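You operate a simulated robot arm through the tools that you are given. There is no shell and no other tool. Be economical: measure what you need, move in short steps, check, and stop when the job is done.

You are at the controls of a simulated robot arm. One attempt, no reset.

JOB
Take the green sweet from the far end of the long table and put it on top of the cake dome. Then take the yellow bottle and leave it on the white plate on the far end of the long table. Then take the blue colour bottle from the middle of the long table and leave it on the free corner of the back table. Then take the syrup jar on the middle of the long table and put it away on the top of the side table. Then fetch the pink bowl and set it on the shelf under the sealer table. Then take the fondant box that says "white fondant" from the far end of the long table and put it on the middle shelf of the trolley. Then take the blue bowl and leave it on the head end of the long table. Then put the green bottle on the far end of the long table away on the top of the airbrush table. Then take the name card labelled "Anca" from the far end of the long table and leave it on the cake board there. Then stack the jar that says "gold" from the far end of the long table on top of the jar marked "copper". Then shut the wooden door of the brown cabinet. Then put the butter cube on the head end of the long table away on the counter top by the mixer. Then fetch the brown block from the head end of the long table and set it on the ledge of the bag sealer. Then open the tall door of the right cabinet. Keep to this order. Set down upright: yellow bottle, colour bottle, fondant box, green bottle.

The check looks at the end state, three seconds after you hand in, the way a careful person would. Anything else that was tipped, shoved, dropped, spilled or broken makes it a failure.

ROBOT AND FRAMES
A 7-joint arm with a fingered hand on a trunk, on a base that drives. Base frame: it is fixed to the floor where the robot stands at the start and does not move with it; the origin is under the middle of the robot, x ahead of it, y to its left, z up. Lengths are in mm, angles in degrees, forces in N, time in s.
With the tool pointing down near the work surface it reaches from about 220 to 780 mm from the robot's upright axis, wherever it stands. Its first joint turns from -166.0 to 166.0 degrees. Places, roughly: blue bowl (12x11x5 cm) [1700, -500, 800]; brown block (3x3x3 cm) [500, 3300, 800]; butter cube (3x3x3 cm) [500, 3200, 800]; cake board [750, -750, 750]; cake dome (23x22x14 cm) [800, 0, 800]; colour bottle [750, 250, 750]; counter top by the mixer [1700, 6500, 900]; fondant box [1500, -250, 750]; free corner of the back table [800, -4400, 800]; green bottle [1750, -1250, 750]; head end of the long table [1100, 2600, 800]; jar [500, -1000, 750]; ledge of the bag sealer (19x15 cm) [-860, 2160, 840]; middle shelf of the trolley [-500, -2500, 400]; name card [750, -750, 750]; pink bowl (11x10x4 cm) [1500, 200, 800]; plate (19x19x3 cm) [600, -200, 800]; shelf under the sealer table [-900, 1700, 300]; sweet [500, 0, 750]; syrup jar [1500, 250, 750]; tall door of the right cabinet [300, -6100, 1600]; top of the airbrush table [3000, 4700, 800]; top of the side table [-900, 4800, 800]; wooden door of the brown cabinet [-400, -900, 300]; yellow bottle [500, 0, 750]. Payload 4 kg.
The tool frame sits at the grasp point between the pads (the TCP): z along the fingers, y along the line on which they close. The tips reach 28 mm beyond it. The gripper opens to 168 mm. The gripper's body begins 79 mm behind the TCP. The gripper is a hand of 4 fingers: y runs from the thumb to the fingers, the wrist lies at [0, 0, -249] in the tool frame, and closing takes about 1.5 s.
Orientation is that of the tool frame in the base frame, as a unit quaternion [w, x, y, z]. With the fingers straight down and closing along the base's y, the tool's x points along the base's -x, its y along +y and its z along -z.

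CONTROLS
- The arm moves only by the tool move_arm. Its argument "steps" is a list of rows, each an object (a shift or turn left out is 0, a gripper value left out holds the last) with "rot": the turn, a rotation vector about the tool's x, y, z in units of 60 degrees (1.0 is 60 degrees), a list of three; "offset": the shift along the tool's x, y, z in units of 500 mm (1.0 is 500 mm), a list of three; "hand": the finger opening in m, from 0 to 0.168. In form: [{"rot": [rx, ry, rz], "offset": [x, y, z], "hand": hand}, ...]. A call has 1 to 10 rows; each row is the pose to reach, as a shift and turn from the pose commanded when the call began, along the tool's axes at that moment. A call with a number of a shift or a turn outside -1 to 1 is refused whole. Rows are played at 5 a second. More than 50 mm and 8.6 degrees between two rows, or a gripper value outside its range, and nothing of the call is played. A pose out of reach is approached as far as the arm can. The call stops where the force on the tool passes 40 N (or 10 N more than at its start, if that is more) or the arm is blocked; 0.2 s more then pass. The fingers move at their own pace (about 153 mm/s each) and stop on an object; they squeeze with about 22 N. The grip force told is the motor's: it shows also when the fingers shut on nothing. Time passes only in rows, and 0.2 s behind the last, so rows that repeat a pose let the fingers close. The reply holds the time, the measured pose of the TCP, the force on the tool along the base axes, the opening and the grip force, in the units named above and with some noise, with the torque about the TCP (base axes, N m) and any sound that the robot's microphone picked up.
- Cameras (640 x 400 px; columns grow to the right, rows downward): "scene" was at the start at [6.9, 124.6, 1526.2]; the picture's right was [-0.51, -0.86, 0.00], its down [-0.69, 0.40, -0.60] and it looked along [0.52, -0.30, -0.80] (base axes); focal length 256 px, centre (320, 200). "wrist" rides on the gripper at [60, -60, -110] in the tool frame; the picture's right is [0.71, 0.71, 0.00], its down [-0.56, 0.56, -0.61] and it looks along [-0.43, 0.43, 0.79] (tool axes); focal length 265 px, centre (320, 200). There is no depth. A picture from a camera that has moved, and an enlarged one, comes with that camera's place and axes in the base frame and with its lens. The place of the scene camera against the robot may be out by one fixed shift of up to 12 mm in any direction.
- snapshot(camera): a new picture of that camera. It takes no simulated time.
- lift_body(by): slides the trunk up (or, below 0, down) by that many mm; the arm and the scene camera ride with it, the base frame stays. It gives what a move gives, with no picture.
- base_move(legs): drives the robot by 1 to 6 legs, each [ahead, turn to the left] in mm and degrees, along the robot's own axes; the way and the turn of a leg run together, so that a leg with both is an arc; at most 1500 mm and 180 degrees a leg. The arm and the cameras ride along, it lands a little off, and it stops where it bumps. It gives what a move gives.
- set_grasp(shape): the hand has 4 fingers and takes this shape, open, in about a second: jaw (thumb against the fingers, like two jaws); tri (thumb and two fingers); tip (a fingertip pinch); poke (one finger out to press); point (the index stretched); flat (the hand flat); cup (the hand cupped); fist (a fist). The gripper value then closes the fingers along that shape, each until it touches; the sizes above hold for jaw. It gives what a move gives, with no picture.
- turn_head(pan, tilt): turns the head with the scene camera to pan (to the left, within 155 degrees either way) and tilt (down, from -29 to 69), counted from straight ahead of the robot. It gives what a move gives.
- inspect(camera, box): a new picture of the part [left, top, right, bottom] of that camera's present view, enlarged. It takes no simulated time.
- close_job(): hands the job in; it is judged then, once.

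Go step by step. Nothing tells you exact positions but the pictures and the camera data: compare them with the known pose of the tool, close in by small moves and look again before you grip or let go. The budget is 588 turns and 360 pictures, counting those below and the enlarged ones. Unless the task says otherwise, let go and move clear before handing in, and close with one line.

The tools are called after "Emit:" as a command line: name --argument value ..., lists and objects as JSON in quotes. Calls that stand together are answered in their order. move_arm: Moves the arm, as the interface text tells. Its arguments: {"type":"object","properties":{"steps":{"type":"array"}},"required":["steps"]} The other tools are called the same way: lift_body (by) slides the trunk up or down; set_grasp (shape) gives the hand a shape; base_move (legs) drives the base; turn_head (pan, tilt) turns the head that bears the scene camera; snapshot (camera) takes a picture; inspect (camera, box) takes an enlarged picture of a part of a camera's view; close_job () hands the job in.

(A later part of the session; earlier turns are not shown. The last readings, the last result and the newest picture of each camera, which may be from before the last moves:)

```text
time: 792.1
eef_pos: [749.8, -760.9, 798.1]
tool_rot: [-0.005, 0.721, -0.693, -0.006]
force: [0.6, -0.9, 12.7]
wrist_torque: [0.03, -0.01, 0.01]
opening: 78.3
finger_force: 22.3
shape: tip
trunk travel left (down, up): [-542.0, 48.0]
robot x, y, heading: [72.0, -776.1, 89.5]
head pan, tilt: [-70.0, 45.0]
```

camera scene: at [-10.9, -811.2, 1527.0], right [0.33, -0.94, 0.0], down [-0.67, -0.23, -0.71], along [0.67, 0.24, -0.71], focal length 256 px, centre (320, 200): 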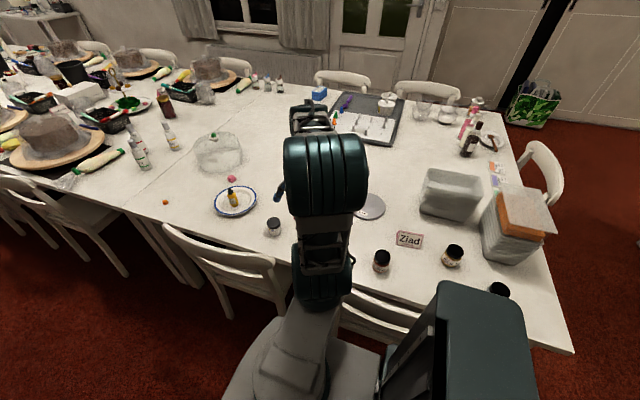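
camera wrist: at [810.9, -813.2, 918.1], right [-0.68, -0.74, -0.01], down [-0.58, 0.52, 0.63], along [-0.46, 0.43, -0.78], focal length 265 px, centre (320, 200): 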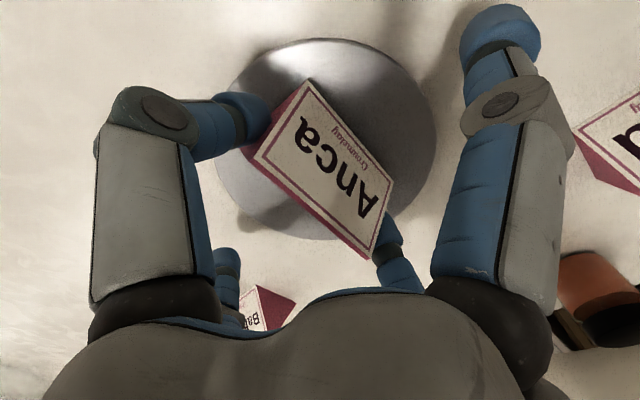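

Contact. Ease off, release, and rise.

Emit:
move_arm --steps '[{"offset": [0, 0, -0.003]}, {"offset": [0, 0, -0.003], "hand": 0.095}, {"offset": [0, 0, -0.003], "hand": 0.12}, {"offset": [0, 0, -0.003], "hand": 0.13}, {"offset": [0, 0, -0.003], "hand": 0.13}, {"offset": [0, 0, -0.08]}, {"offset": [0, 0, -0.17]}, {"offset": [0, 0, -0.26]}]'

Emit:
snapshot --camera "wrist"

```text
time: 793.9
eef_pos: [746.9, -762.1, 927.8]
tool_rot: [-0.003, 0.721, -0.693, -0.007]
force: [-0.3, 0.3, -0.3]
wrist_torque: [0.02, -0.03, -0.03]
opening: 129.7
finger_force: 0.1
shape: tip
trunk travel left (down, up): [-542.0, 48.0]
robot x, y, heading: [74.9, -782.3, 89.5]
head pan, tilt: [-70.0, 45.0]
```

```text
169 pictures are left
camera wrist: at [810.4, -821.5, 1034.6], right [-0.68, -0.74, -0.01], down [-0.58, 0.52, 0.63], along [-0.46, 0.43, -0.78], focal length 265 px, centre (320, 200)
```

wrist: 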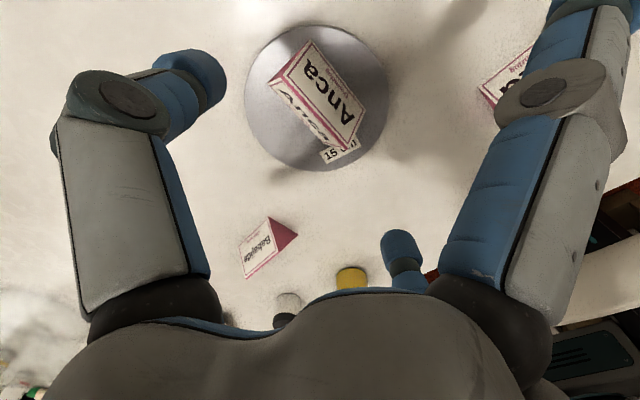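

"Anca" is on the cake board. Next the gold and copper jars; retract, return to jaw shape and read the jar labels.

Emit:
move_arm --steps '[{"offset": [0, 0, -0.07]}, {"offset": [-0.04, 0.07, -0.1]}, {"offset": [-0.08, 0.14, -0.12]}, {"offset": [-0.12, 0.21, -0.12]}, {"offset": [-0.16, 0.28, -0.12]}, {"offset": [-0.2, 0.35, -0.12]}, {"offset": [-0.24, 0.42, -0.12]}]'

Emit:
set_grasp --shape "jaw"

Emit:
turn_head --pan -95 --tilt 50

Emit:
snapshot --camera "scene"

```text
time: 795.2
eef_pos: [619.9, -700.4, 991.2]
tool_rot: [0.004, -0.689, 0.724, 0.007]
force: [-0.4, 0.2, 0.6]
wrist_torque: [0.0, 0.02, -0.04]
opening: 129.7
finger_force: 0.0
shape: tip
trunk travel left (down, up): [-542.0, 48.0]
robot x, y, heading: [70.7, -782.0, 89.4]
head pan, tilt: [-70.0, 45.0]
stopped in row 6: the arm was blocked; the commanded pose is now the measured one
```

```text
time: 796.1
eef_pos: [620.6, -697.3, 992.5]
tool_rot: [0.004, -0.691, 0.722, 0.006]
force: [-0.2, 0.0, 0.2]
wrist_torque: [-0.01, 0.03, 0.0]
opening: 168.0
finger_force: 0.0
shape: jaw
trunk travel left (down, up): [-542.0, 48.0]
robot x, y, heading: [71.7, -779.9, 89.5]
head pan, tilt: [-70.0, 45.0]
```

```text
time: 797.0
eef_pos: [620.7, -695.4, 992.9]
tool_rot: [0.005, -0.693, 0.721, 0.007]
force: [0.1, 0.1, 0.3]
wrist_torque: [0.01, 0.01, 0.03]
opening: 167.7
finger_force: 0.0
shape: jaw
trunk travel left (down, up): [-542.0, 48.0]
robot x, y, heading: [73.4, -780.0, 89.6]
head pan, tilt: [-95.0, 50.0]
```

```text
168 pictures are left
camera scene: at [-11.6, -845.0, 1520.2], right [-0.1, -1.0, 0.0], down [-0.76, 0.07, -0.64], along [0.64, -0.06, -0.77], focal length 256 px, centre (320, 200)
```

scene: 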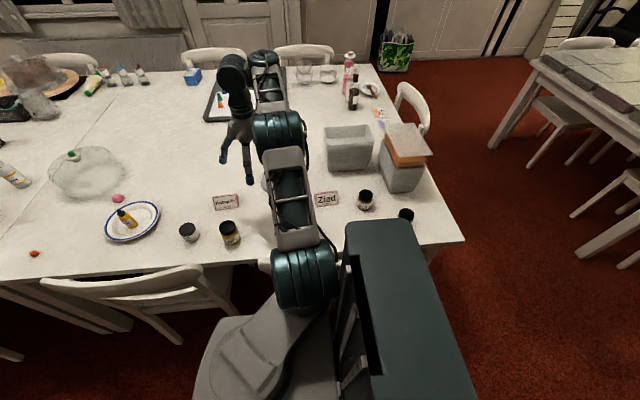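

Emit:
inspect --camera "scene" --box '[330, 170, 430, 250]'

Emit:
inspect --camera "scene" --box '[160, 180, 300, 260]'

Emit:
snapshot --camera "wrist"

```text
5.00 times, centred on (380, 210) of scene
camera zoom: at [-11.6, -845.0, 1520.2], right [-0.1, -1.0, 0.0], down [-0.76, 0.07, -0.64], along [0.64, -0.06, -0.77], focal length 1282 px, centre (20, 150)
```

zoom: 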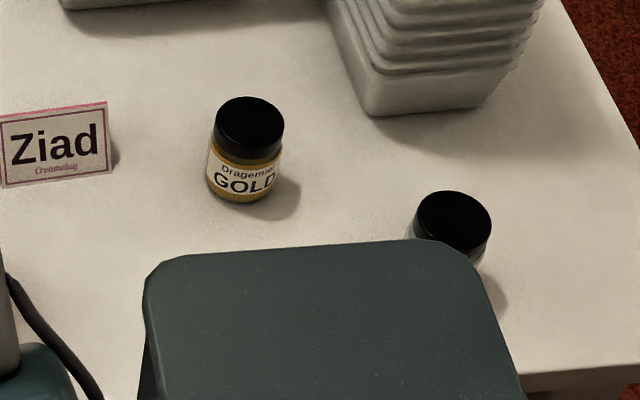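

```text
4.57 times, centred on (230, 220) of scene
camera zoom: at [-11.6, -845.0, 1520.2], right [-0.1, -1.0, 0.0], down [-0.76, 0.07, -0.64], along [0.64, -0.06, -0.77], focal length 1172 px, centre (731, 109)
```

zoom: 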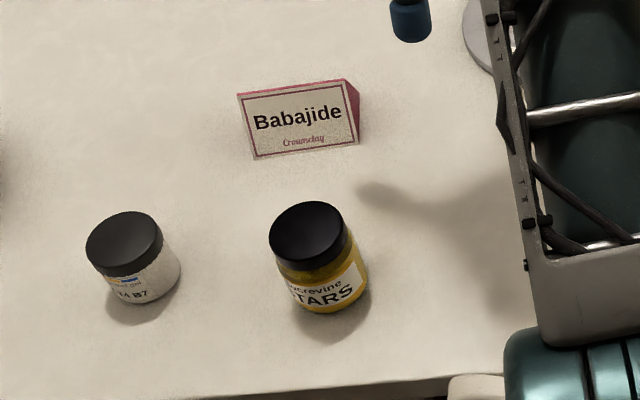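

```text
165 pictures are left
camera wrist: at [677.8, -759.9, 1100.4], right [-0.73, -0.68, -0.01], down [-0.53, 0.57, 0.63], along [-0.42, 0.46, -0.78], focal length 265 px, centre (320, 200)
```

wrist: 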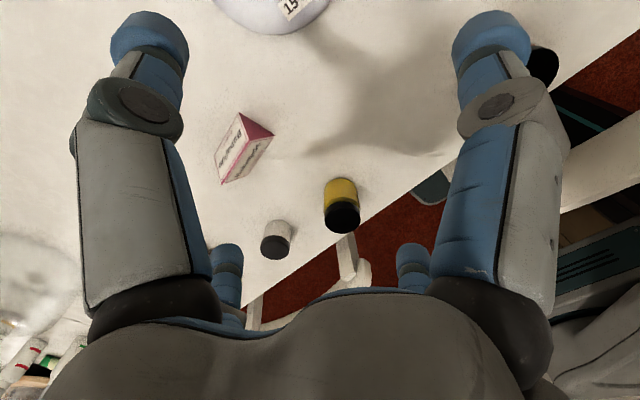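

The GOLD jar is near [572, -1069]; a brownish jar near [506, -846] should be copper. I first swing the arm forward, keeping its radius.

Emit:
move_arm --steps '[{"offset": [-0.073, 0.033, 0], "hand": 0.1}, {"offset": [-0.146, 0.066, 0]}, {"offset": [-0.219, 0.099, 0]}, {"offset": [-0.292, 0.132, 0]}, {"offset": [-0.365, 0.164, 0]}, {"offset": [-0.438, 0.197, 0]}, {"offset": [-0.511, 0.23, 0]}, {"offset": [-0.584, 0.263, 0]}]'

Emit:
snapshot --camera "scene"

```text
time: 797.7
eef_pos: [619.1, -692.8, 991.9]
tool_rot: [0.005, -0.619, 0.785, 0.006]
force: [0.3, -0.4, -0.2]
wrist_torque: [0.0, -0.02, 0.01]
opening: 100.7
finger_force: 0.0
shape: jaw
trunk travel left (down, up): [-542.0, 48.0]
robot x, y, heading: [74.2, -781.3, 89.5]
head pan, tilt: [-95.0, 50.0]
stopped in row 3: the arm was blocked; the commanded pose is now the measured one
```

```text
164 pictures are left
camera scene: at [-11.1, -845.7, 1520.1], right [-0.1, -1.0, 0.0], down [-0.76, 0.07, -0.64], along [0.64, -0.06, -0.77], focal length 256 px, centre (320, 200)
```

scene: 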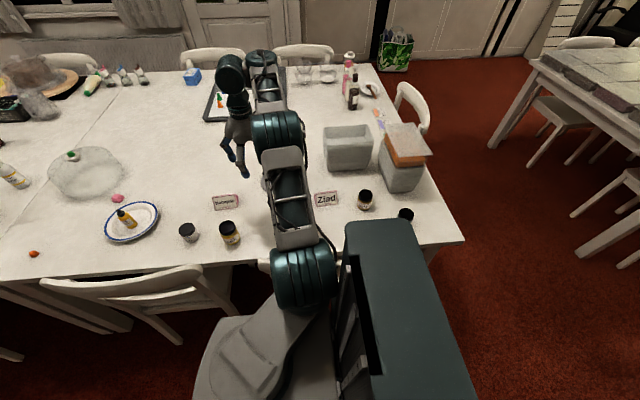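

The wrist yaw seems at a limit; turn the hand back toward neutral first.

Emit:
move_arm --steps '[{"rot": [0, 0, 0.13]}, {"rot": [0, 0, 0.26]}, {"rot": [0, 0, 0.39]}, {"rot": [0, 0, 0.52]}, {"rot": [0, 0, 0.65]}, {"rot": [0, 0, 0.78]}, {"rot": [0, 0, 0.9]}]'

```text
time: 799.3
eef_pos: [622.2, -682.0, 992.3]
tool_rot: [0.002, -0.2, 0.98, 0.008]
force: [-0.6, 1.4, 0.3]
wrist_torque: [-0.02, -0.04, 0.01]
opening: 100.4
finger_force: 0.0
shape: jaw
trunk travel left (down, up): [-542.0, 48.0]
robot x, y, heading: [72.7, -780.2, 89.3]
head pan, tilt: [-95.0, 50.0]
```

Emit:
move_arm --steps '[{"offset": [-0.002, 0.08, 0]}, {"offset": [-0.003, 0.16, 0]}, {"offset": [-0.005, 0.24, 0]}, {"offset": [-0.006, 0.32, 0]}, {"offset": [-0.008, 0.4, 0]}, {"offset": [-0.009, 0.48, 0]}, {"offset": [-0.011, 0.56, 0]}, {"offset": [-0.012, 0.64, 0]}]'

Emit:
snapshot --camera "scene"

```text
time: 800.0
eef_pos: [621.2, -684.5, 994.0]
tool_rot: [0.002, -0.119, 0.993, 0.009]
force: [0.1, 0.2, 0.2]
wrist_torque: [-0.01, 0.04, 0.0]
opening: 100.6
finger_force: 0.1
shape: jaw
trunk travel left (down, up): [-542.0, 48.0]
robot x, y, heading: [72.4, -780.5, 89.3]
head pan, tilt: [-95.0, 50.0]
stopped in row 3: the arm was blocked; the commanded pose is now the measured one
```

```text
163 pictures are left
camera scene: at [-10.9, -846.0, 1520.2], right [-0.1, -1.0, 0.0], down [-0.76, 0.07, -0.64], along [0.64, -0.06, -0.77], focal length 256 px, centre (320, 200)
```

scene: 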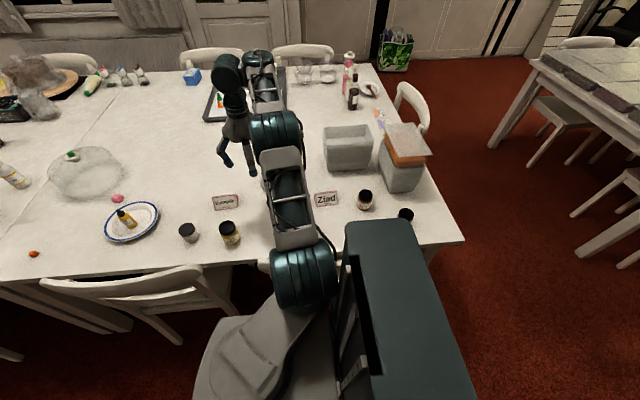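

The arm may be catching on its own tower when folding. Try moving sideways while extending slightly.

Emit:
move_arm --steps '[{"offset": [-0.04, 0.06, -0.01]}, {"offset": [-0.06, 0.13, -0.02]}, {"offset": [-0.06, 0.2, -0.03]}]'

```text
time: 800.8
eef_pos: [624.3, -575.7, 1010.4]
tool_rot: [0.002, -0.123, 0.992, 0.008]
force: [-0.3, -0.8, -0.3]
wrist_torque: [-0.05, 0.0, 0.03]
opening: 100.2
finger_force: 0.0
shape: jaw
trunk travel left (down, up): [-542.0, 48.0]
robot x, y, heading: [73.7, -778.7, 89.5]
head pan, tilt: [-95.0, 50.0]
```

Emit:
move_arm --steps '[{"offset": [0.01, 0.08, 0]}, {"offset": [0.028, 0.16, 0]}, {"offset": [0.05, 0.24, 0]}, {"offset": [0.075, 0.32, 0]}, {"offset": [0.1, 0.4, 0]}, {"offset": [0.129, 0.479, 0]}]'

```text
time: 802.2
eef_pos: [499.0, -359.2, 1014.3]
tool_rot: [0.003, -0.123, 0.992, 0.007]
force: [-0.2, -0.1, 0.2]
wrist_torque: [-0.02, 0.01, 0.03]
opening: 100.2
finger_force: 0.1
shape: jaw
trunk travel left (down, up): [-542.0, 48.0]
robot x, y, heading: [72.8, -776.1, 89.6]
head pan, tilt: [-95.0, 50.0]
```

Emit:
move_arm --steps '[{"offset": [0.055, 0.065, 0]}, {"offset": [0.115, 0.125, 0]}, {"offset": [0.18, 0.185, 0]}, {"offset": [0.245, 0.24, 0]}, {"offset": [0.31, 0.295, 0]}, {"offset": [0.378, 0.348, 0]}]'

Emit:
inspect --camera "scene" --box '[160, 150, 440, 270]'

```text
time: 803.6
eef_pos: [277.7, -238.7, 1010.3]
tool_rot: [0.003, -0.123, 0.992, 0.008]
force: [-0.1, -0.6, 0.5]
wrist_torque: [0.02, 0.0, 0.0]
opening: 100.4
finger_force: 0.1
shape: jaw
trunk travel left (down, up): [-542.0, 48.0]
robot x, y, heading: [70.9, -778.5, 89.4]
head pan, tilt: [-95.0, 50.0]
```

```text
2.29 times, centred on (300, 210) of scene
camera zoom: at [-12.0, -845.1, 1520.1], right [-0.1, -1.0, 0.0], down [-0.76, 0.07, -0.64], along [0.64, -0.06, -0.77], focal length 586 px, centre (366, 177)
```

zoom: 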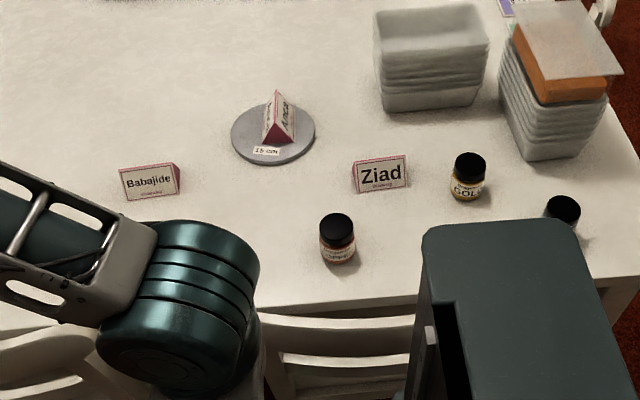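

Emit:
inspect --camera "scene" --box '[285, 225, 325, 275]'

```text
8.00 times, centred on (305, 250) of scene
camera zoom: at [-12.0, -845.1, 1520.1], right [-0.1, -1.0, 0.0], down [-0.76, 0.07, -0.64], along [0.64, -0.06, -0.77], focal length 2050 px, centre (440, -200)
```

zoom: 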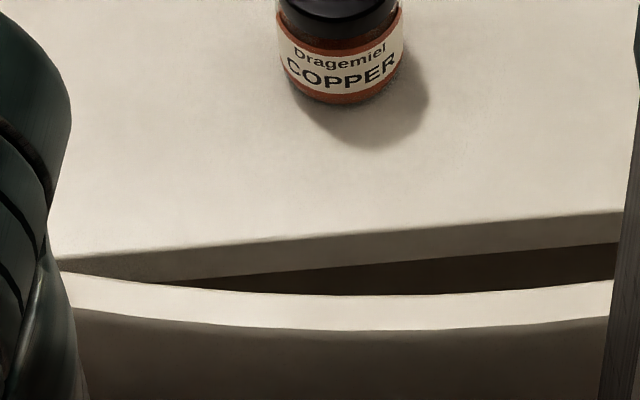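

COPPER confirmed, near [475, -846]; GOLD near [568, -1067]. Bring the arm in front and reposition beyond the chairs at the table corner.

Emit:
move_arm --steps '[{"offset": [0.09, -0.02, 0]}, {"offset": [0.18, -0.045, 0]}, {"offset": [0.27, -0.068, 0]}, {"offset": [0.36, -0.09, 0]}, {"offset": [0.453, -0.113, 0]}]'

Emit:
base_move --legs '[[-575, 0], [0, -45]]'

Emit:
turn_head --pan 0 --tilt 52

Emit:
snapshot --camera "scene"

```text
time: 804.8
eef_pos: [71.5, -349.3, 1013.9]
tool_rot: [0.003, -0.122, 0.992, 0.008]
force: [-0.7, 0.2, 0.0]
wrist_torque: [0.02, -0.03, 0.0]
opening: 100.2
finger_force: 0.1
shape: jaw
trunk travel left (down, up): [-542.0, 48.0]
robot x, y, heading: [74.2, -780.5, 89.4]
head pan, tilt: [-95.0, 50.0]
```

```text
time: 810.1
eef_pos: [367.3, -1047.2, 1013.7]
tool_rot: [0.005, 0.265, 0.964, 0.007]
force: [0.3, 0.7, 0.5]
wrist_torque: [0.02, 0.01, 0.01]
opening: 100.5
finger_force: 0.1
shape: jaw
trunk travel left (down, up): [-542.0, 48.0]
robot x, y, heading: [67.0, -1349.6, 44.6]
head pan, tilt: [-95.0, 50.0]
```

```text
time: 811.8
eef_pos: [368.7, -1047.4, 1012.9]
tool_rot: [0.006, 0.265, 0.964, 0.007]
force: [-0.4, 0.0, -0.5]
wrist_torque: [0.02, -0.02, -0.01]
opening: 100.3
finger_force: 0.0
shape: jaw
trunk travel left (down, up): [-542.0, 48.0]
robot x, y, heading: [63.3, -1351.4, 44.6]
head pan, tilt: [0.0, 52.0]
```

```text
160 pictures are left
camera scene: at [-35.0, -1226.9, 1517.4], right [0.7, -0.71, 0.0], down [-0.56, -0.55, -0.62], along [0.44, 0.43, -0.79], focal length 256 px, centre (320, 200)
```

scene: 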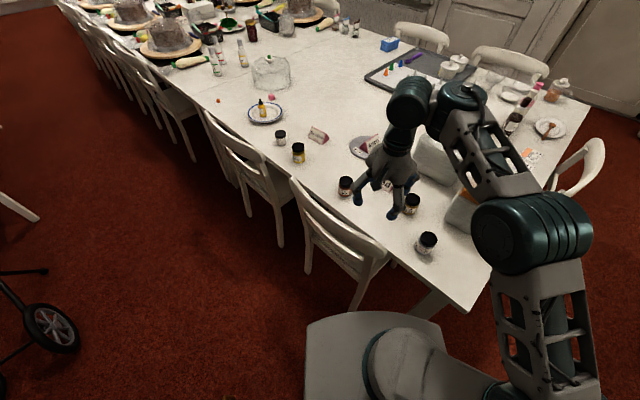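

Jars visible. Move the hand above GOLD (≈[578, -1075]).

Emit:
move_arm --steps '[{"offset": [-0.078, 0.033, 0.01]}, {"offset": [-0.155, 0.066, 0.03]}, {"offset": [-0.233, 0.099, 0.05]}, {"offset": [-0.31, 0.132, 0.08]}, {"offset": [-0.388, 0.165, 0.106]}]'

Emit:
snapshot --camera "wrist"

```text
time: 813.0
eef_pos: [580.5, -1074.6, 960.6]
tool_rot: [0.004, 0.265, 0.964, 0.006]
force: [1.0, -0.1, 0.3]
wrist_torque: [0.0, 0.03, -0.04]
opening: 100.3
finger_force: 0.2
shape: jaw
trunk travel left (down, up): [-542.0, 48.0]
robot x, y, heading: [62.1, -1353.1, 44.8]
head pan, tilt: [0.0, 52.0]
```

```text
159 pictures are left
camera wrist: at [496.1, -1096.1, 1068.7], right [-0.25, 0.97, 0.01], down [0.76, 0.19, 0.63], along [0.61, 0.16, -0.78], focal length 265 px, centre (320, 200)
```

wrist: 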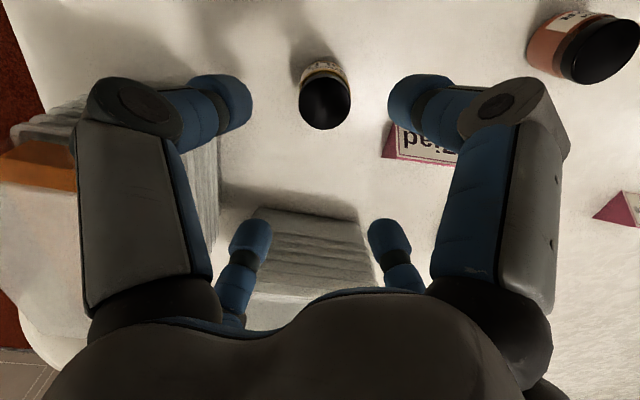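

Emit:
move_arm --steps '[{"offset": [0.008, 0, 0.06], "hand": 0.075}, {"offset": [0.017, 0, 0.12]}, {"offset": [0.017, 0, 0.15]}]'

Emit:
snapshot --camera "wrist"

Emit:
inspect --camera "scene" --box '[330, 110, 510, 280]'

```text
time: 813.8
eef_pos: [571.3, -1068.1, 886.4]
tool_rot: [0.006, 0.264, 0.964, 0.007]
force: [0.1, 0.2, -0.7]
wrist_torque: [0.01, 0.03, 0.0]
opening: 75.4
finger_force: 0.0
shape: jaw
trunk travel left (down, up): [-542.0, 48.0]
robot x, y, heading: [69.2, -1352.1, 44.9]
head pan, tilt: [0.0, 52.0]
```

```text
158 pictures are left
camera wrist: at [487.9, -1090.4, 995.3], right [-0.25, 0.97, 0.01], down [0.76, 0.19, 0.63], along [0.61, 0.16, -0.78], focal length 265 px, centre (320, 200)
```

wrist: 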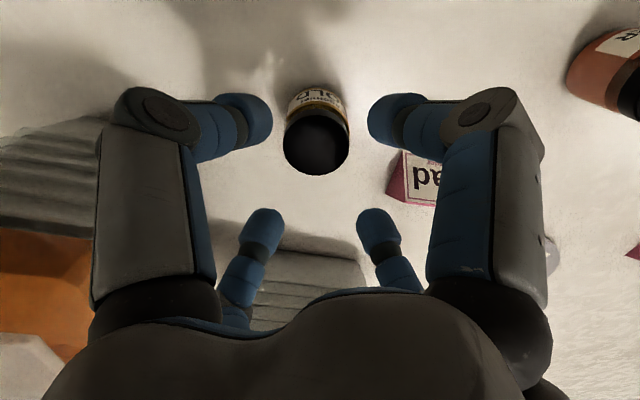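

```text
2.35 times, centred on (420, 195) of scene
camera zoom: at [-35.0, -1226.8, 1517.5], right [0.7, -0.71, 0.0], down [-0.56, -0.55, -0.62], along [0.44, 0.43, -0.79], focal length 603 px, centre (85, 212)
```

zoom: 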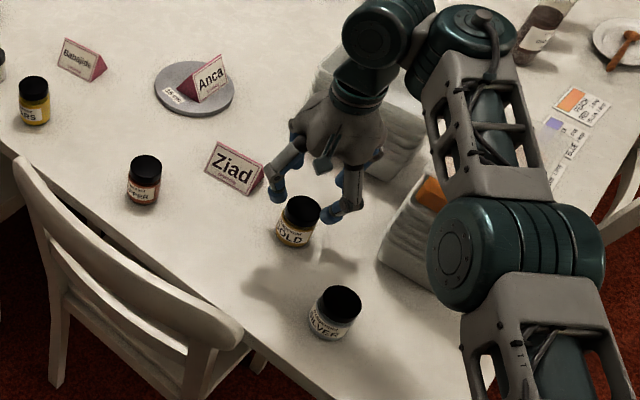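

Emit:
move_arm --steps '[{"offset": [-0.012, 0.003, 0.06]}, {"offset": [-0.012, 0.003, 0.1]}]'

Emit:
snapshot --camera "wrist"

```text
time: 814.4
eef_pos: [580.0, -1070.8, 836.6]
tool_rot: [0.005, 0.265, 0.964, 0.007]
force: [-1.0, -0.1, -0.1]
wrist_torque: [0.03, -0.02, 0.04]
opening: 75.2
finger_force: 0.2
shape: jaw
trunk travel left (down, up): [-542.0, 48.0]
robot x, y, heading: [66.0, -1357.4, 44.8]
head pan, tilt: [0.0, 52.0]
```

```text
156 pictures are left
camera wrist: at [494.5, -1093.5, 945.6], right [-0.25, 0.97, 0.01], down [0.76, 0.19, 0.63], along [0.61, 0.16, -0.78], focal length 265 px, centre (320, 200)
```

wrist: 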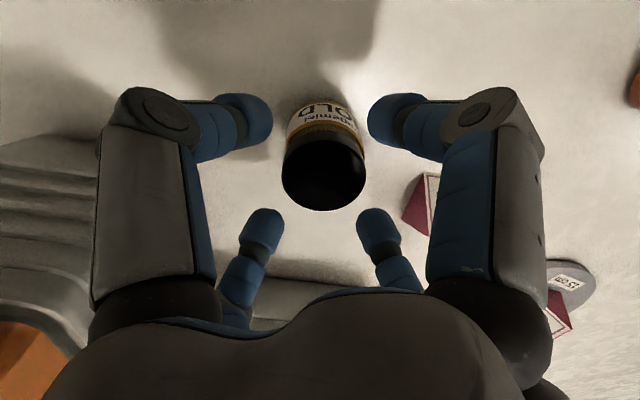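

Centred. Descend and grip GOLD.

Emit:
move_arm --steps '[{"offset": [0.002, 0.002, 0.04]}, {"offset": [0.002, 0.002, 0.076]}, {"offset": [0.002, 0.002, 0.076], "hand": 0.01}, {"offset": [0.002, 0.002, 0.076], "hand": 0.01}, {"offset": [0.002, 0.002, 0.076], "hand": 0.01}, {"offset": [0.002, 0.002, 0.076], "hand": 0.01}]'

Emit:
snapshot --camera "wrist"

```text
time: 815.8
eef_pos: [578.4, -1068.9, 802.6]
tool_rot: [0.007, 0.264, 0.964, 0.009]
force: [2.3, 7.3, 31.1]
wrist_torque: [0.1, -0.1, 0.04]
opening: 50.8
finger_force: 22.4
shape: jaw
out of reach, approached as far as the arm can: row 1, 2
trunk travel left (down, up): [-542.0, 48.0]
robot x, y, heading: [68.8, -1351.5, 44.5]
head pan, tilt: [0.0, 52.0]
```

```text
155 pictures are left
camera wrist: at [493.5, -1090.5, 909.8], right [-0.25, 0.97, 0.01], down [0.75, 0.19, 0.63], along [0.61, 0.16, -0.78], focal length 265 px, centre (320, 200)
```

wrist: 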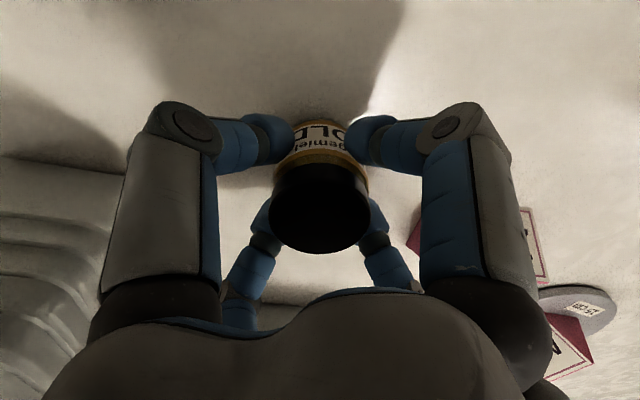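

Something is pressing (31 N). Lift a little and check.

Emit:
move_arm --steps '[{"offset": [0, 0, -0.01]}, {"offset": [0, 0, -0.03]}]'

Emit:
inspect --camera "scene" --box '[330, 110, 510, 280]'

```text
time: 816.4
eef_pos: [578.1, -1070.5, 813.2]
tool_rot: [0.004, 0.265, 0.964, 0.004]
force: [-0.6, -0.2, -1.2]
wrist_torque: [-0.03, 0.0, 0.05]
opening: 50.0
finger_force: 22.1
shape: jaw
trunk travel left (down, up): [-542.0, 48.0]
robot x, y, heading: [65.1, -1353.4, 44.5]
head pan, tilt: [0.0, 52.0]
```

```text
2.35 times, centred on (420, 195) of scene
camera zoom: at [-35.2, -1226.7, 1517.0], right [0.7, -0.71, 0.0], down [-0.56, -0.55, -0.62], along [0.44, 0.43, -0.79], focal length 603 px, centre (85, 212)
```

zoom: 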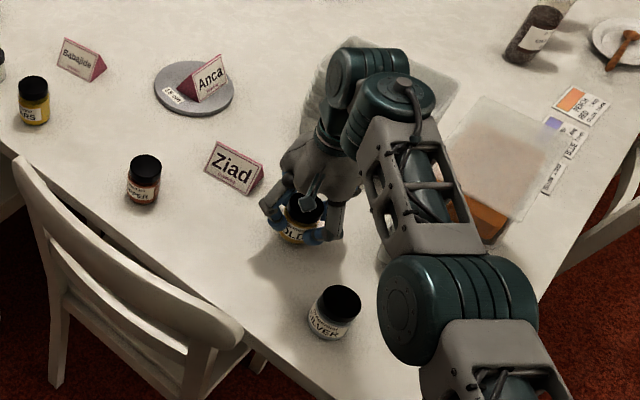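

The jar is up and free of load. Raise, and move over COPPER.

Emit:
move_arm --steps '[{"offset": [0, 0, -0.08]}, {"offset": [0, 0, -0.17]}, {"offset": [0, 0, -0.26]}, {"offset": [0, 0, -0.32]}]'

Emit:
move_arm --steps '[{"offset": [0.08, 0.055, 0]}, {"offset": [0.16, 0.11, 0]}, {"offset": [0.24, 0.165, 0]}, {"offset": [0.32, 0.22, 0]}, {"offset": [0.397, 0.276, 0]}]'

Emit:
snapshot --camera "wrist"

Emit:
snapshot --camera "scene"

```text
time: 817.4
eef_pos: [574.9, -1070.2, 974.6]
tool_rot: [0.005, 0.264, 0.965, 0.007]
force: [-0.3, 0.0, -0.2]
wrist_torque: [-0.02, -0.01, -0.01]
opening: 50.4
finger_force: 22.0
shape: jaw
trunk travel left (down, up): [-542.0, 48.0]
robot x, y, heading: [67.9, -1353.0, 44.7]
head pan, tilt: [0.0, 52.0]
```

```text
time: 818.6
eef_pos: [474.7, -847.8, 975.3]
tool_rot: [0.006, 0.264, 0.964, 0.006]
force: [-0.4, 0.7, -1.4]
wrist_torque: [-0.01, 0.02, -0.01]
opening: 49.9
finger_force: 21.9
shape: jaw
trunk travel left (down, up): [-542.0, 48.0]
robot x, y, heading: [65.2, -1354.9, 44.7]
head pan, tilt: [0.0, 52.0]
```

```text
153 pictures are left
camera wrist: at [390.2, -870.6, 1082.9], right [-0.25, 0.97, 0.01], down [0.76, 0.19, 0.63], along [0.61, 0.16, -0.78], focal length 265 px, centre (320, 200)
```

wrist: 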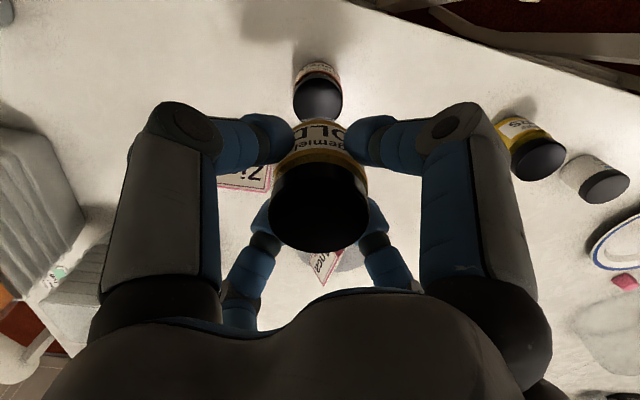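

```text
152 pictures are left
camera scene: at [-35.7, -1225.8, 1517.3], right [0.7, -0.71, 0.0], down [-0.56, -0.55, -0.62], along [0.44, 0.43, -0.79], focal length 256 px, centre (320, 200)
```

scene: 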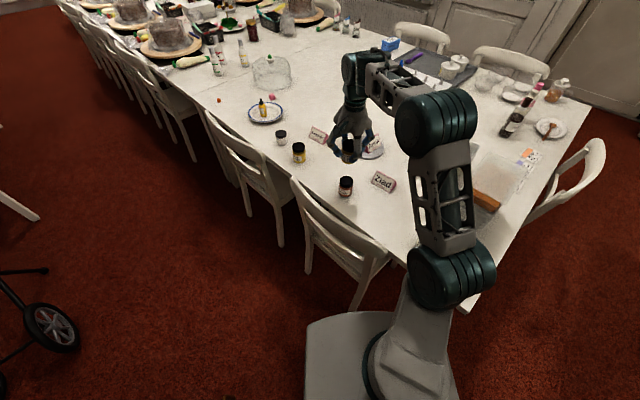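

Very well aligned (within ~2 mm). Descend partway and re-check.

Emit:
move_arm --steps '[{"offset": [-0.003, 0.001, 0.05]}, {"offset": [-0.003, 0.001, 0.1]}, {"offset": [-0.003, 0.001, 0.15]}]'

Emit:
snapshot --camera "wrist"

Emit:
inspect --camera "scene" --box '[310, 120, 390, 210]'

```text
time: 819.4
eef_pos: [479.0, -850.1, 900.1]
tool_rot: [0.005, 0.265, 0.964, 0.006]
force: [0.1, 1.0, -1.3]
wrist_torque: [0.0, -0.02, 0.01]
opening: 50.1
finger_force: 22.1
shape: jaw
trunk travel left (down, up): [-542.0, 48.0]
robot x, y, heading: [66.5, -1353.8, 44.9]
head pan, tilt: [0.0, 52.0]
```

```text
151 pictures are left
camera wrist: at [394.0, -871.6, 1008.0], right [-0.25, 0.97, 0.01], down [0.76, 0.19, 0.63], along [0.61, 0.16, -0.78], focal length 265 px, centre (320, 200)
```

wrist: 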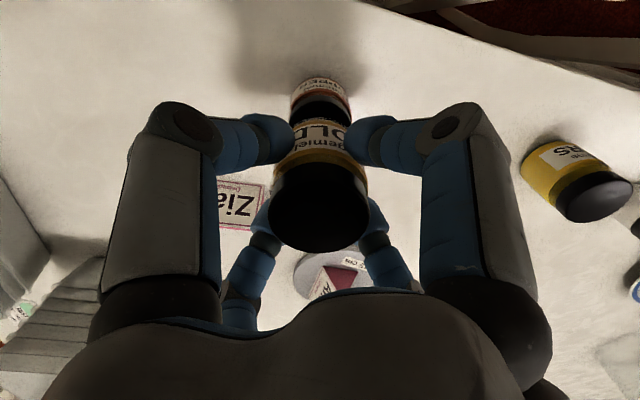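

```text
4.44 times, centred on (350, 165) of scene
camera zoom: at [-34.9, -1226.6, 1517.5], right [0.7, -0.71, 0.0], down [-0.56, -0.55, -0.62], along [0.44, 0.43, -0.79], focal length 1139 px, centre (187, 356)
```

zoom: 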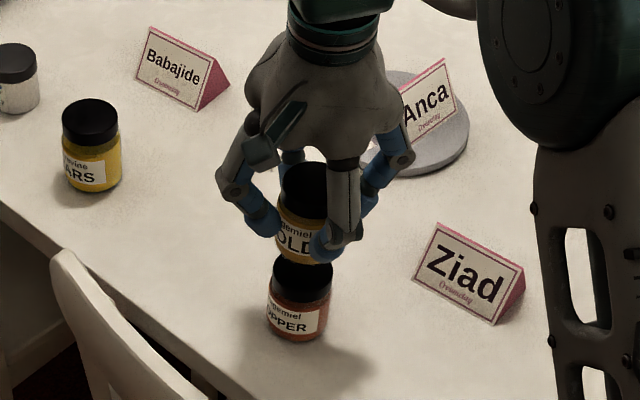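

Emit:
move_arm --steps '[{"offset": [0.005, 0.001, 0.02]}, {"offset": [0.005, 0.001, 0.04]}, {"offset": [0.005, 0.001, 0.05]}]'

Emit:
inspect --camera "wrist" --box '[220, 60, 420, 260]'

Emit:
inspect --camera "scene" --box '[320, 140, 380, 200]'

```text
time: 820.2
eef_pos: [476.6, -849.0, 876.5]
tool_rot: [0.004, 0.265, 0.964, 0.005]
force: [-0.3, 0.1, -0.8]
wrist_torque: [-0.02, 0.03, -0.02]
opening: 50.2
finger_force: 21.6
shape: jaw
trunk travel left (down, up): [-542.0, 48.0]
robot x, y, heading: [68.3, -1351.7, 44.7]
head pan, tilt: [0.0, 52.0]
```

```text
2.00 times, centred on (320, 160) of wrist
camera zoom: at [392.1, -869.8, 983.7], right [-0.25, 0.97, 0.01], down [0.76, 0.19, 0.63], along [0.61, 0.16, -0.78], focal length 531 px, centre (320, 280)
```

zoom: 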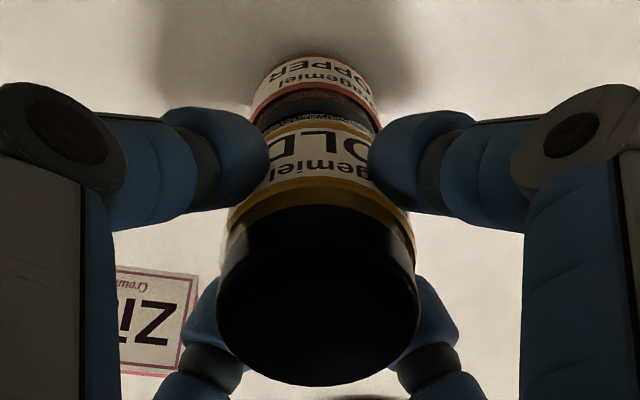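

```text
6.67 times, centred on (350, 170) of scene
camera zoom: at [-35.1, -1226.6, 1517.4], right [0.7, -0.71, 0.0], down [-0.56, -0.55, -0.62], along [0.44, 0.43, -0.79], focal length 1709 px, centre (120, 400)
```

zoom: 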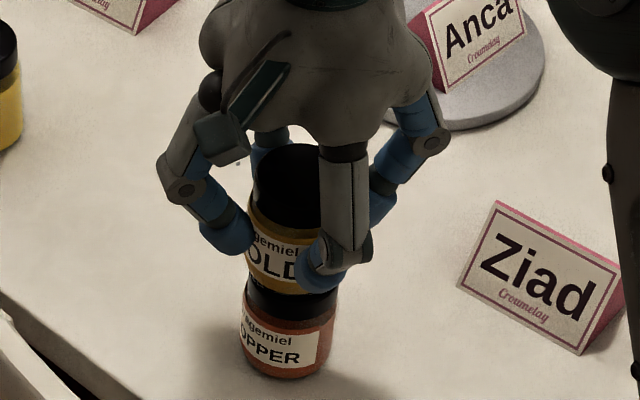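

Emit:
move_arm --steps '[{"offset": [-0.002, -0.002, 0.006]}, {"offset": [-0.002, -0.002, 0.012]}]'

```text
time: 820.8
eef_pos: [477.3, -849.7, 871.6]
tool_rot: [0.006, 0.266, 0.964, 0.007]
force: [-0.5, -0.8, 5.7]
wrist_torque: [-0.04, -0.07, -0.02]
opening: 49.9
finger_force: 21.3
shape: jaw
trunk travel left (down, up): [-542.0, 48.0]
robot x, y, heading: [64.3, -1354.7, 44.7]
head pan, tilt: [0.0, 52.0]
```

Contact at 871.6. Check alignment once before releasing.

Emit:
inspect --camera "scene" --box '[325, 150, 375, 200]'

Emit:
inspect --camera "wrist" --box '[240, 60, 400, 180]'

```text
8.00 times, centred on (350, 175) of scene
camera zoom: at [-35.4, -1227.1, 1517.6], right [0.7, -0.71, 0.0], down [-0.56, -0.55, -0.62], along [0.44, 0.43, -0.79], focal length 2050 px, centre (80, 400)
```

zoom: 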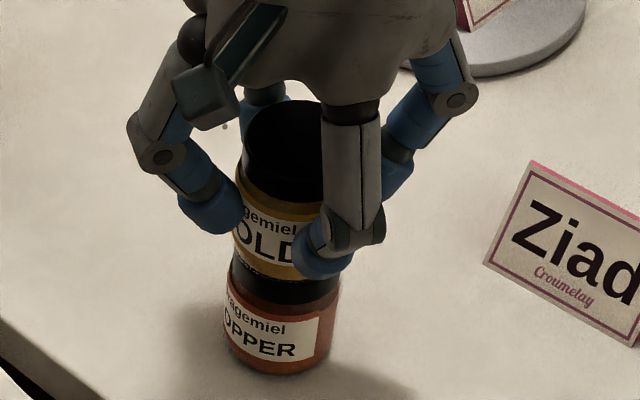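

```text
3.33 times, centred on (320, 120) of wrist
camera zoom: at [392.9, -871.2, 978.9], right [-0.25, 0.97, 0.01], down [0.76, 0.19, 0.63], along [0.61, 0.16, -0.78], focal length 885 px, centre (320, 467)
```

zoom: 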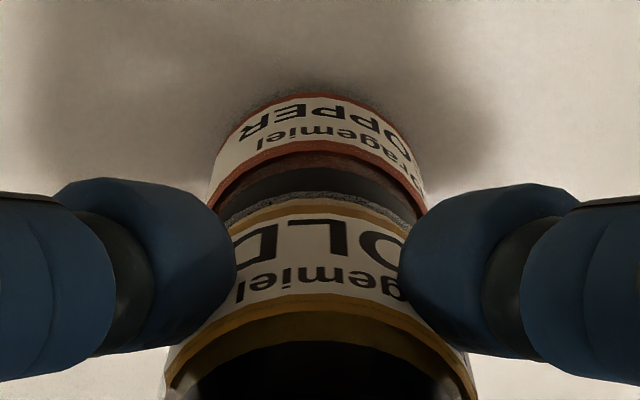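

Aligned. Release in small increments and rise.

Emit:
move_arm --steps '[{"hand": 0.053}, {"hand": 0.056}, {"hand": 0.062}, {"hand": 0.07}, {"hand": 0.075}, {"hand": 0.075}]'

Emit:
inspect --camera "scene" --box '[320, 140, 380, 200]'

```text
time: 822.2
eef_pos: [478.3, -849.9, 870.2]
tool_rot: [0.005, 0.264, 0.964, 0.006]
force: [0.0, -1.0, 0.6]
wrist_torque: [0.02, 0.0, 0.01]
opening: 74.3
finger_force: 0.2
shape: jaw
trunk travel left (down, up): [-542.0, 48.0]
robot x, y, heading: [68.4, -1351.9, 44.7]
head pan, tilt: [0.0, 52.0]
```

```text
6.67 times, centred on (350, 170) of scene
camera zoom: at [-35.1, -1226.7, 1517.4], right [0.7, -0.71, 0.0], down [-0.56, -0.55, -0.62], along [0.44, 0.43, -0.79], focal length 1709 px, centre (120, 400)
```

zoom: 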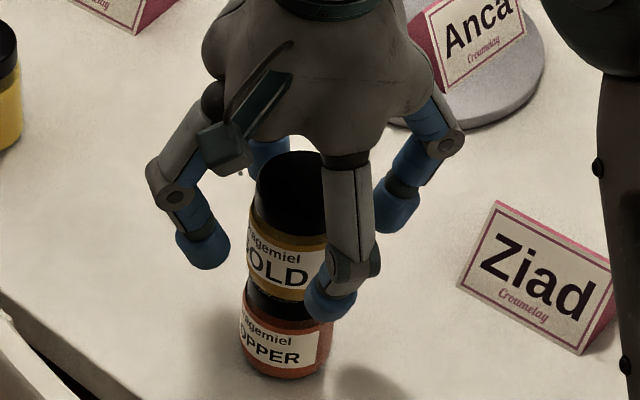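

Stack stands. Rise straight up.

Emit:
move_arm --steps '[{"offset": [0, 0, -0.05]}, {"offset": [0, 0, -0.12]}, {"offset": [0, 0, -0.2]}, {"offset": [0, 0, -0.29]}]'

Emit:
snapshot --camera "scene"

Emit:
snapshot --camera "wrist"

```text
time: 823.2
eef_pos: [473.1, -851.7, 1016.0]
tool_rot: [0.005, 0.264, 0.964, 0.006]
force: [-0.3, 0.1, -0.5]
wrist_torque: [0.01, -0.02, -0.01]
opening: 74.3
finger_force: 0.0
shape: jaw
trunk travel left (down, up): [-542.0, 48.0]
robot x, y, heading: [68.6, -1351.7, 44.8]
head pan, tilt: [0.0, 52.0]
```

```text
144 pictures are left
camera scene: at [-35.3, -1226.8, 1517.4], right [0.7, -0.71, 0.0], down [-0.56, -0.55, -0.62], along [0.44, 0.43, -0.79], focal length 256 px, centre (320, 200)
```

scene: 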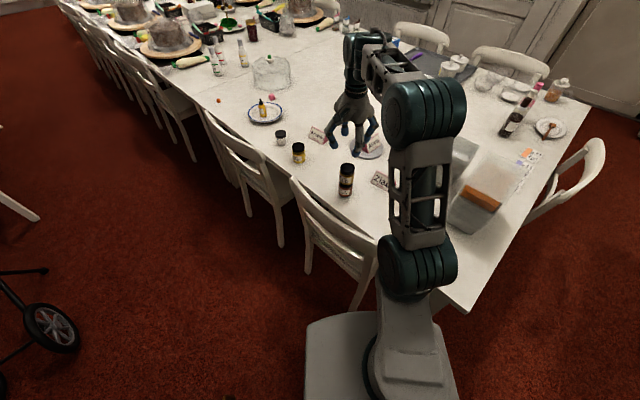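

```text
143 pictures are left
camera wrist: at [387.8, -873.5, 1124.2], right [-0.25, 0.97, 0.01], down [0.76, 0.19, 0.63], along [0.61, 0.16, -0.78], focal length 265 px, centre (320, 200)
```

wrist: 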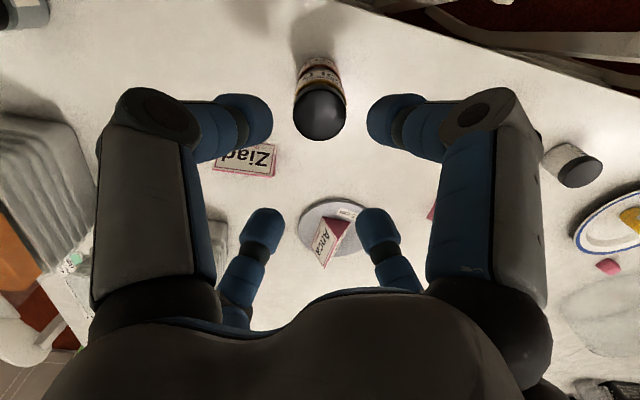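

GOLD stands on COPPER. Now the cabinet door; tuck the arm and look at it.

Emit:
move_arm --steps '[{"offset": [0.05, -0.06, 0]}, {"offset": [0.1, -0.12, 0]}, {"offset": [0.13, -0.18, 0], "hand": 0.0}, {"offset": [0.16, -0.24, 0]}]'

Emit:
turn_head --pan 100 --tilt 40

Emit:
snapshot --camera "scene"

```text
time: 824.2
eef_pos: [346.8, -911.8, 1012.8]
tool_rot: [0.006, 0.265, 0.964, 0.008]
force: [-0.2, 0.1, 0.3]
wrist_torque: [-0.02, 0.0, 0.02]
opening: 0.0
finger_force: 22.1
shape: jaw
trunk travel left (down, up): [-542.0, 48.0]
robot x, y, heading: [65.6, -1354.5, 44.7]
head pan, tilt: [0.0, 52.0]
```

```text
time: 825.9
eef_pos: [345.5, -914.0, 1013.6]
tool_rot: [0.005, 0.265, 0.964, 0.006]
force: [-0.4, 1.1, 0.7]
wrist_torque: [-0.01, -0.01, 0.02]
opening: 0.1
finger_force: 21.8
shape: jaw
trunk travel left (down, up): [-542.0, 48.0]
robot x, y, heading: [68.6, -1349.5, 44.7]
head pan, tilt: [100.0, 40.0]
```

```text
142 pictures are left
camera scene: at [-157.9, -1230.3, 1534.3], right [0.58, 0.82, 0.0], down [0.52, -0.37, -0.77], along [-0.62, 0.44, -0.64], focal length 256 px, centre (320, 200)
```

scene: 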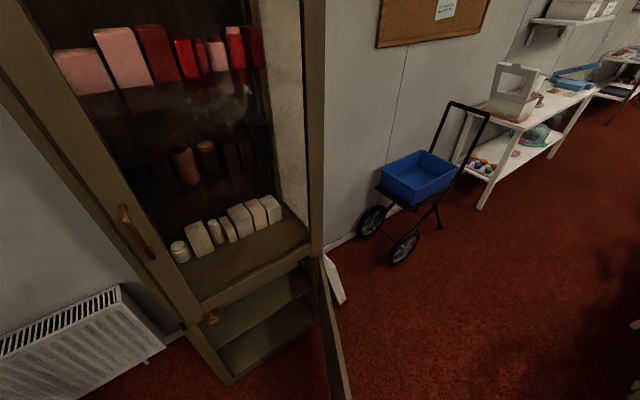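

The door is open ~65°, hinge near [-735, -815]. I need to stand north of it; drive up the corridor into the wider area, turn, and come back.

Emit:
base_move --legs '[[0, 47.5], [850, 0], [0, 25], [600, 0]]'

```text
time: 837.0
eef_pos: [-570.4, 460.0, 1013.7]
tool_rot: [0.001, -0.348, 0.937, 0.008]
force: [0.1, 0.2, -0.1]
wrist_torque: [-0.03, 0.0, -0.02]
opening: 0.1
finger_force: 22.4
shape: jaw
trunk travel left (down, up): [-542.0, 48.0]
robot x, y, heading: [-240.9, 50.6, 116.4]
head pan, tilt: [100.0, 40.0]
```

Emit:
base_move --legs '[[0, -100], [0, -98.7], [660, 0], [0, -42]]'

Emit:
turn_head --pan 0 --tilt 50

Emit:
snapshot --camera "scene"

```text
time: 851.0
eef_pos: [-348.6, -1092.5, 1013.6]
tool_rot: [0.008, 0.985, -0.172, -0.004]
force: [-0.1, 0.3, 0.5]
wrist_torque: [0.02, 0.02, 0.01]
opening: 0.0
finger_force: 21.8
shape: jaw
trunk travel left (down, up): [-542.0, 48.0]
robot x, y, heading: [-158.0, -604.9, -124.3]
head pan, tilt: [100.0, 40.0]
```

```text
time: 852.7
eef_pos: [-347.9, -1093.3, 1014.2]
tool_rot: [0.007, 0.985, -0.172, -0.005]
force: [0.4, 0.8, 0.0]
wrist_torque: [-0.02, -0.03, 0.02]
opening: 0.0
finger_force: 22.2
shape: jaw
trunk travel left (down, up): [-542.0, 48.0]
robot x, y, heading: [-153.9, -606.4, -124.3]
head pan, tilt: [0.0, 50.0]
```

```text
141 pictures are left
camera scene: at [-28.1, -714.8, 1520.1], right [-0.83, 0.56, 0.0], down [0.43, 0.63, -0.64], along [-0.36, -0.53, -0.77], focal length 256 px, centre (320, 200)
```

scene: 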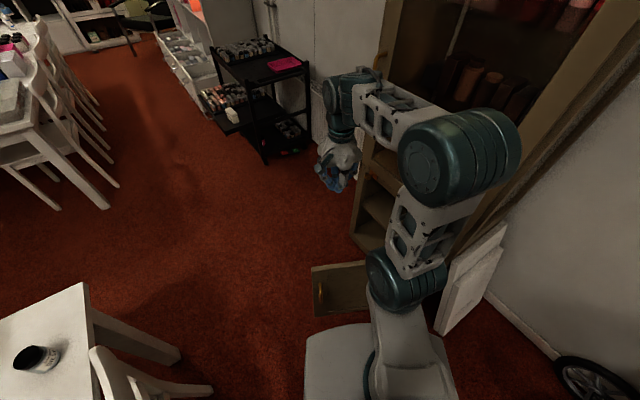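

I see the door's outer face with its handle at the free edge ([-243, -1070], top z≈620). Put the closed hand on the near side of it and lower.

Emit:
move_arm --steps '[{"offset": [-0.027, -0.073, 0]}, {"offset": [-0.053, -0.147, 0]}, {"offset": [-0.08, -0.22, 0]}, {"offset": [-0.106, -0.293, 0]}]'

Emit:
lift_body --by -390

Emit:
snapshot --camera "scene"

Emit:
snapshot --camera "wrist"

```text
time: 853.7
eef_pos: [-349.9, -936.7, 1012.3]
tool_rot: [0.007, 0.985, -0.171, -0.004]
force: [1.3, 0.1, 0.5]
wrist_torque: [0.02, 0.01, 0.0]
opening: 0.0
finger_force: 22.3
shape: jaw
trunk travel left (down, up): [-542.0, 48.0]
robot x, y, heading: [-156.2, -609.2, -124.6]
head pan, tilt: [0.0, 50.0]
```

```text
time: 857.5
eef_pos: [-349.6, -936.5, 621.6]
tool_rot: [0.007, 0.985, -0.172, -0.006]
force: [-0.3, -0.1, 0.5]
wrist_torque: [0.01, 0.06, 0.02]
opening: 0.0
finger_force: 21.7
shape: jaw
trunk travel left (down, up): [-152.0, 438.0]
robot x, y, heading: [-157.3, -606.9, -124.1]
head pan, tilt: [0.0, 50.0]
```

```text
140 pictures are left
camera scene: at [-28.2, -714.7, 1130.1], right [-0.83, 0.56, 0.0], down [0.43, 0.63, -0.64], along [-0.36, -0.53, -0.77], focal length 256 px, centre (320, 200)
```

scene: 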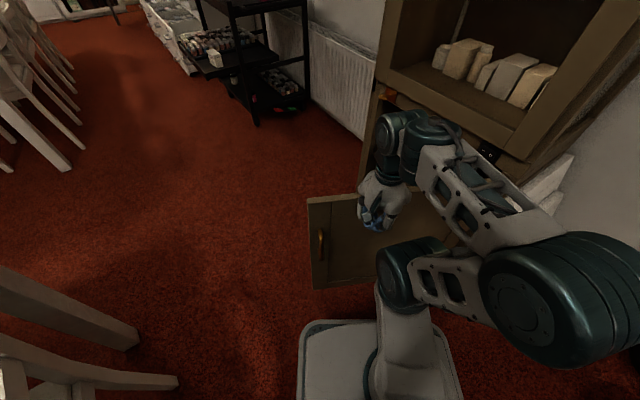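

```text
139 pictures are left
camera wrist: at [-271.3, -898.4, 729.6], right [0.43, -0.9, 0.01], down [-0.71, -0.33, 0.63], along [-0.56, -0.27, -0.78], focal length 265 px, centre (320, 200)
```

wrist: 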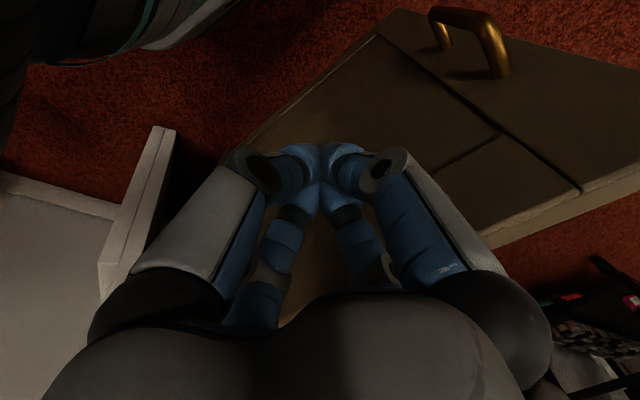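

Lower the fingers to z≈565 beside the door, then begin pushing along its swing.

Emit:
move_arm --steps '[{"offset": [0, 0, 0.06]}, {"offset": [0, 0, 0.112]}, {"offset": [-0.01, 0.05, 0.112]}, {"offset": [-0.02, 0.1, 0.112]}, {"offset": [-0.032, 0.146, 0.112]}, {"offset": [-0.055, 0.21, 0.112]}, {"offset": [-0.08, 0.29, 0.112]}, {"offset": [-0.103, 0.368, 0.112]}]'

Emit:
snapshot --camera "scene"

```text
time: 859.3
eef_pos: [-461.4, -1092.9, 570.1]
tool_rot: [0.007, 0.985, -0.172, -0.006]
force: [0.6, 0.7, -0.1]
wrist_torque: [-0.03, 0.02, 0.03]
opening: 0.2
finger_force: 21.8
shape: jaw
trunk travel left (down, up): [-152.0, 438.0]
robot x, y, heading: [-156.2, -608.5, -124.5]
head pan, tilt: [0.0, 50.0]
```

```text
138 pictures are left
camera scene: at [-28.0, -714.4, 1130.1], right [-0.83, 0.56, 0.0], down [0.43, 0.63, -0.64], along [-0.36, -0.53, -0.77], focal length 256 px, centre (320, 200)
```

scene: 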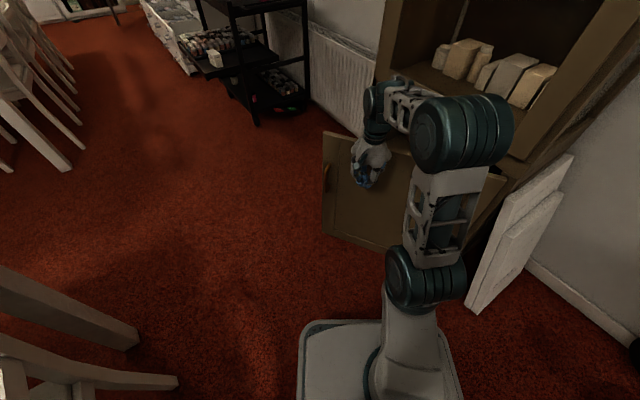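

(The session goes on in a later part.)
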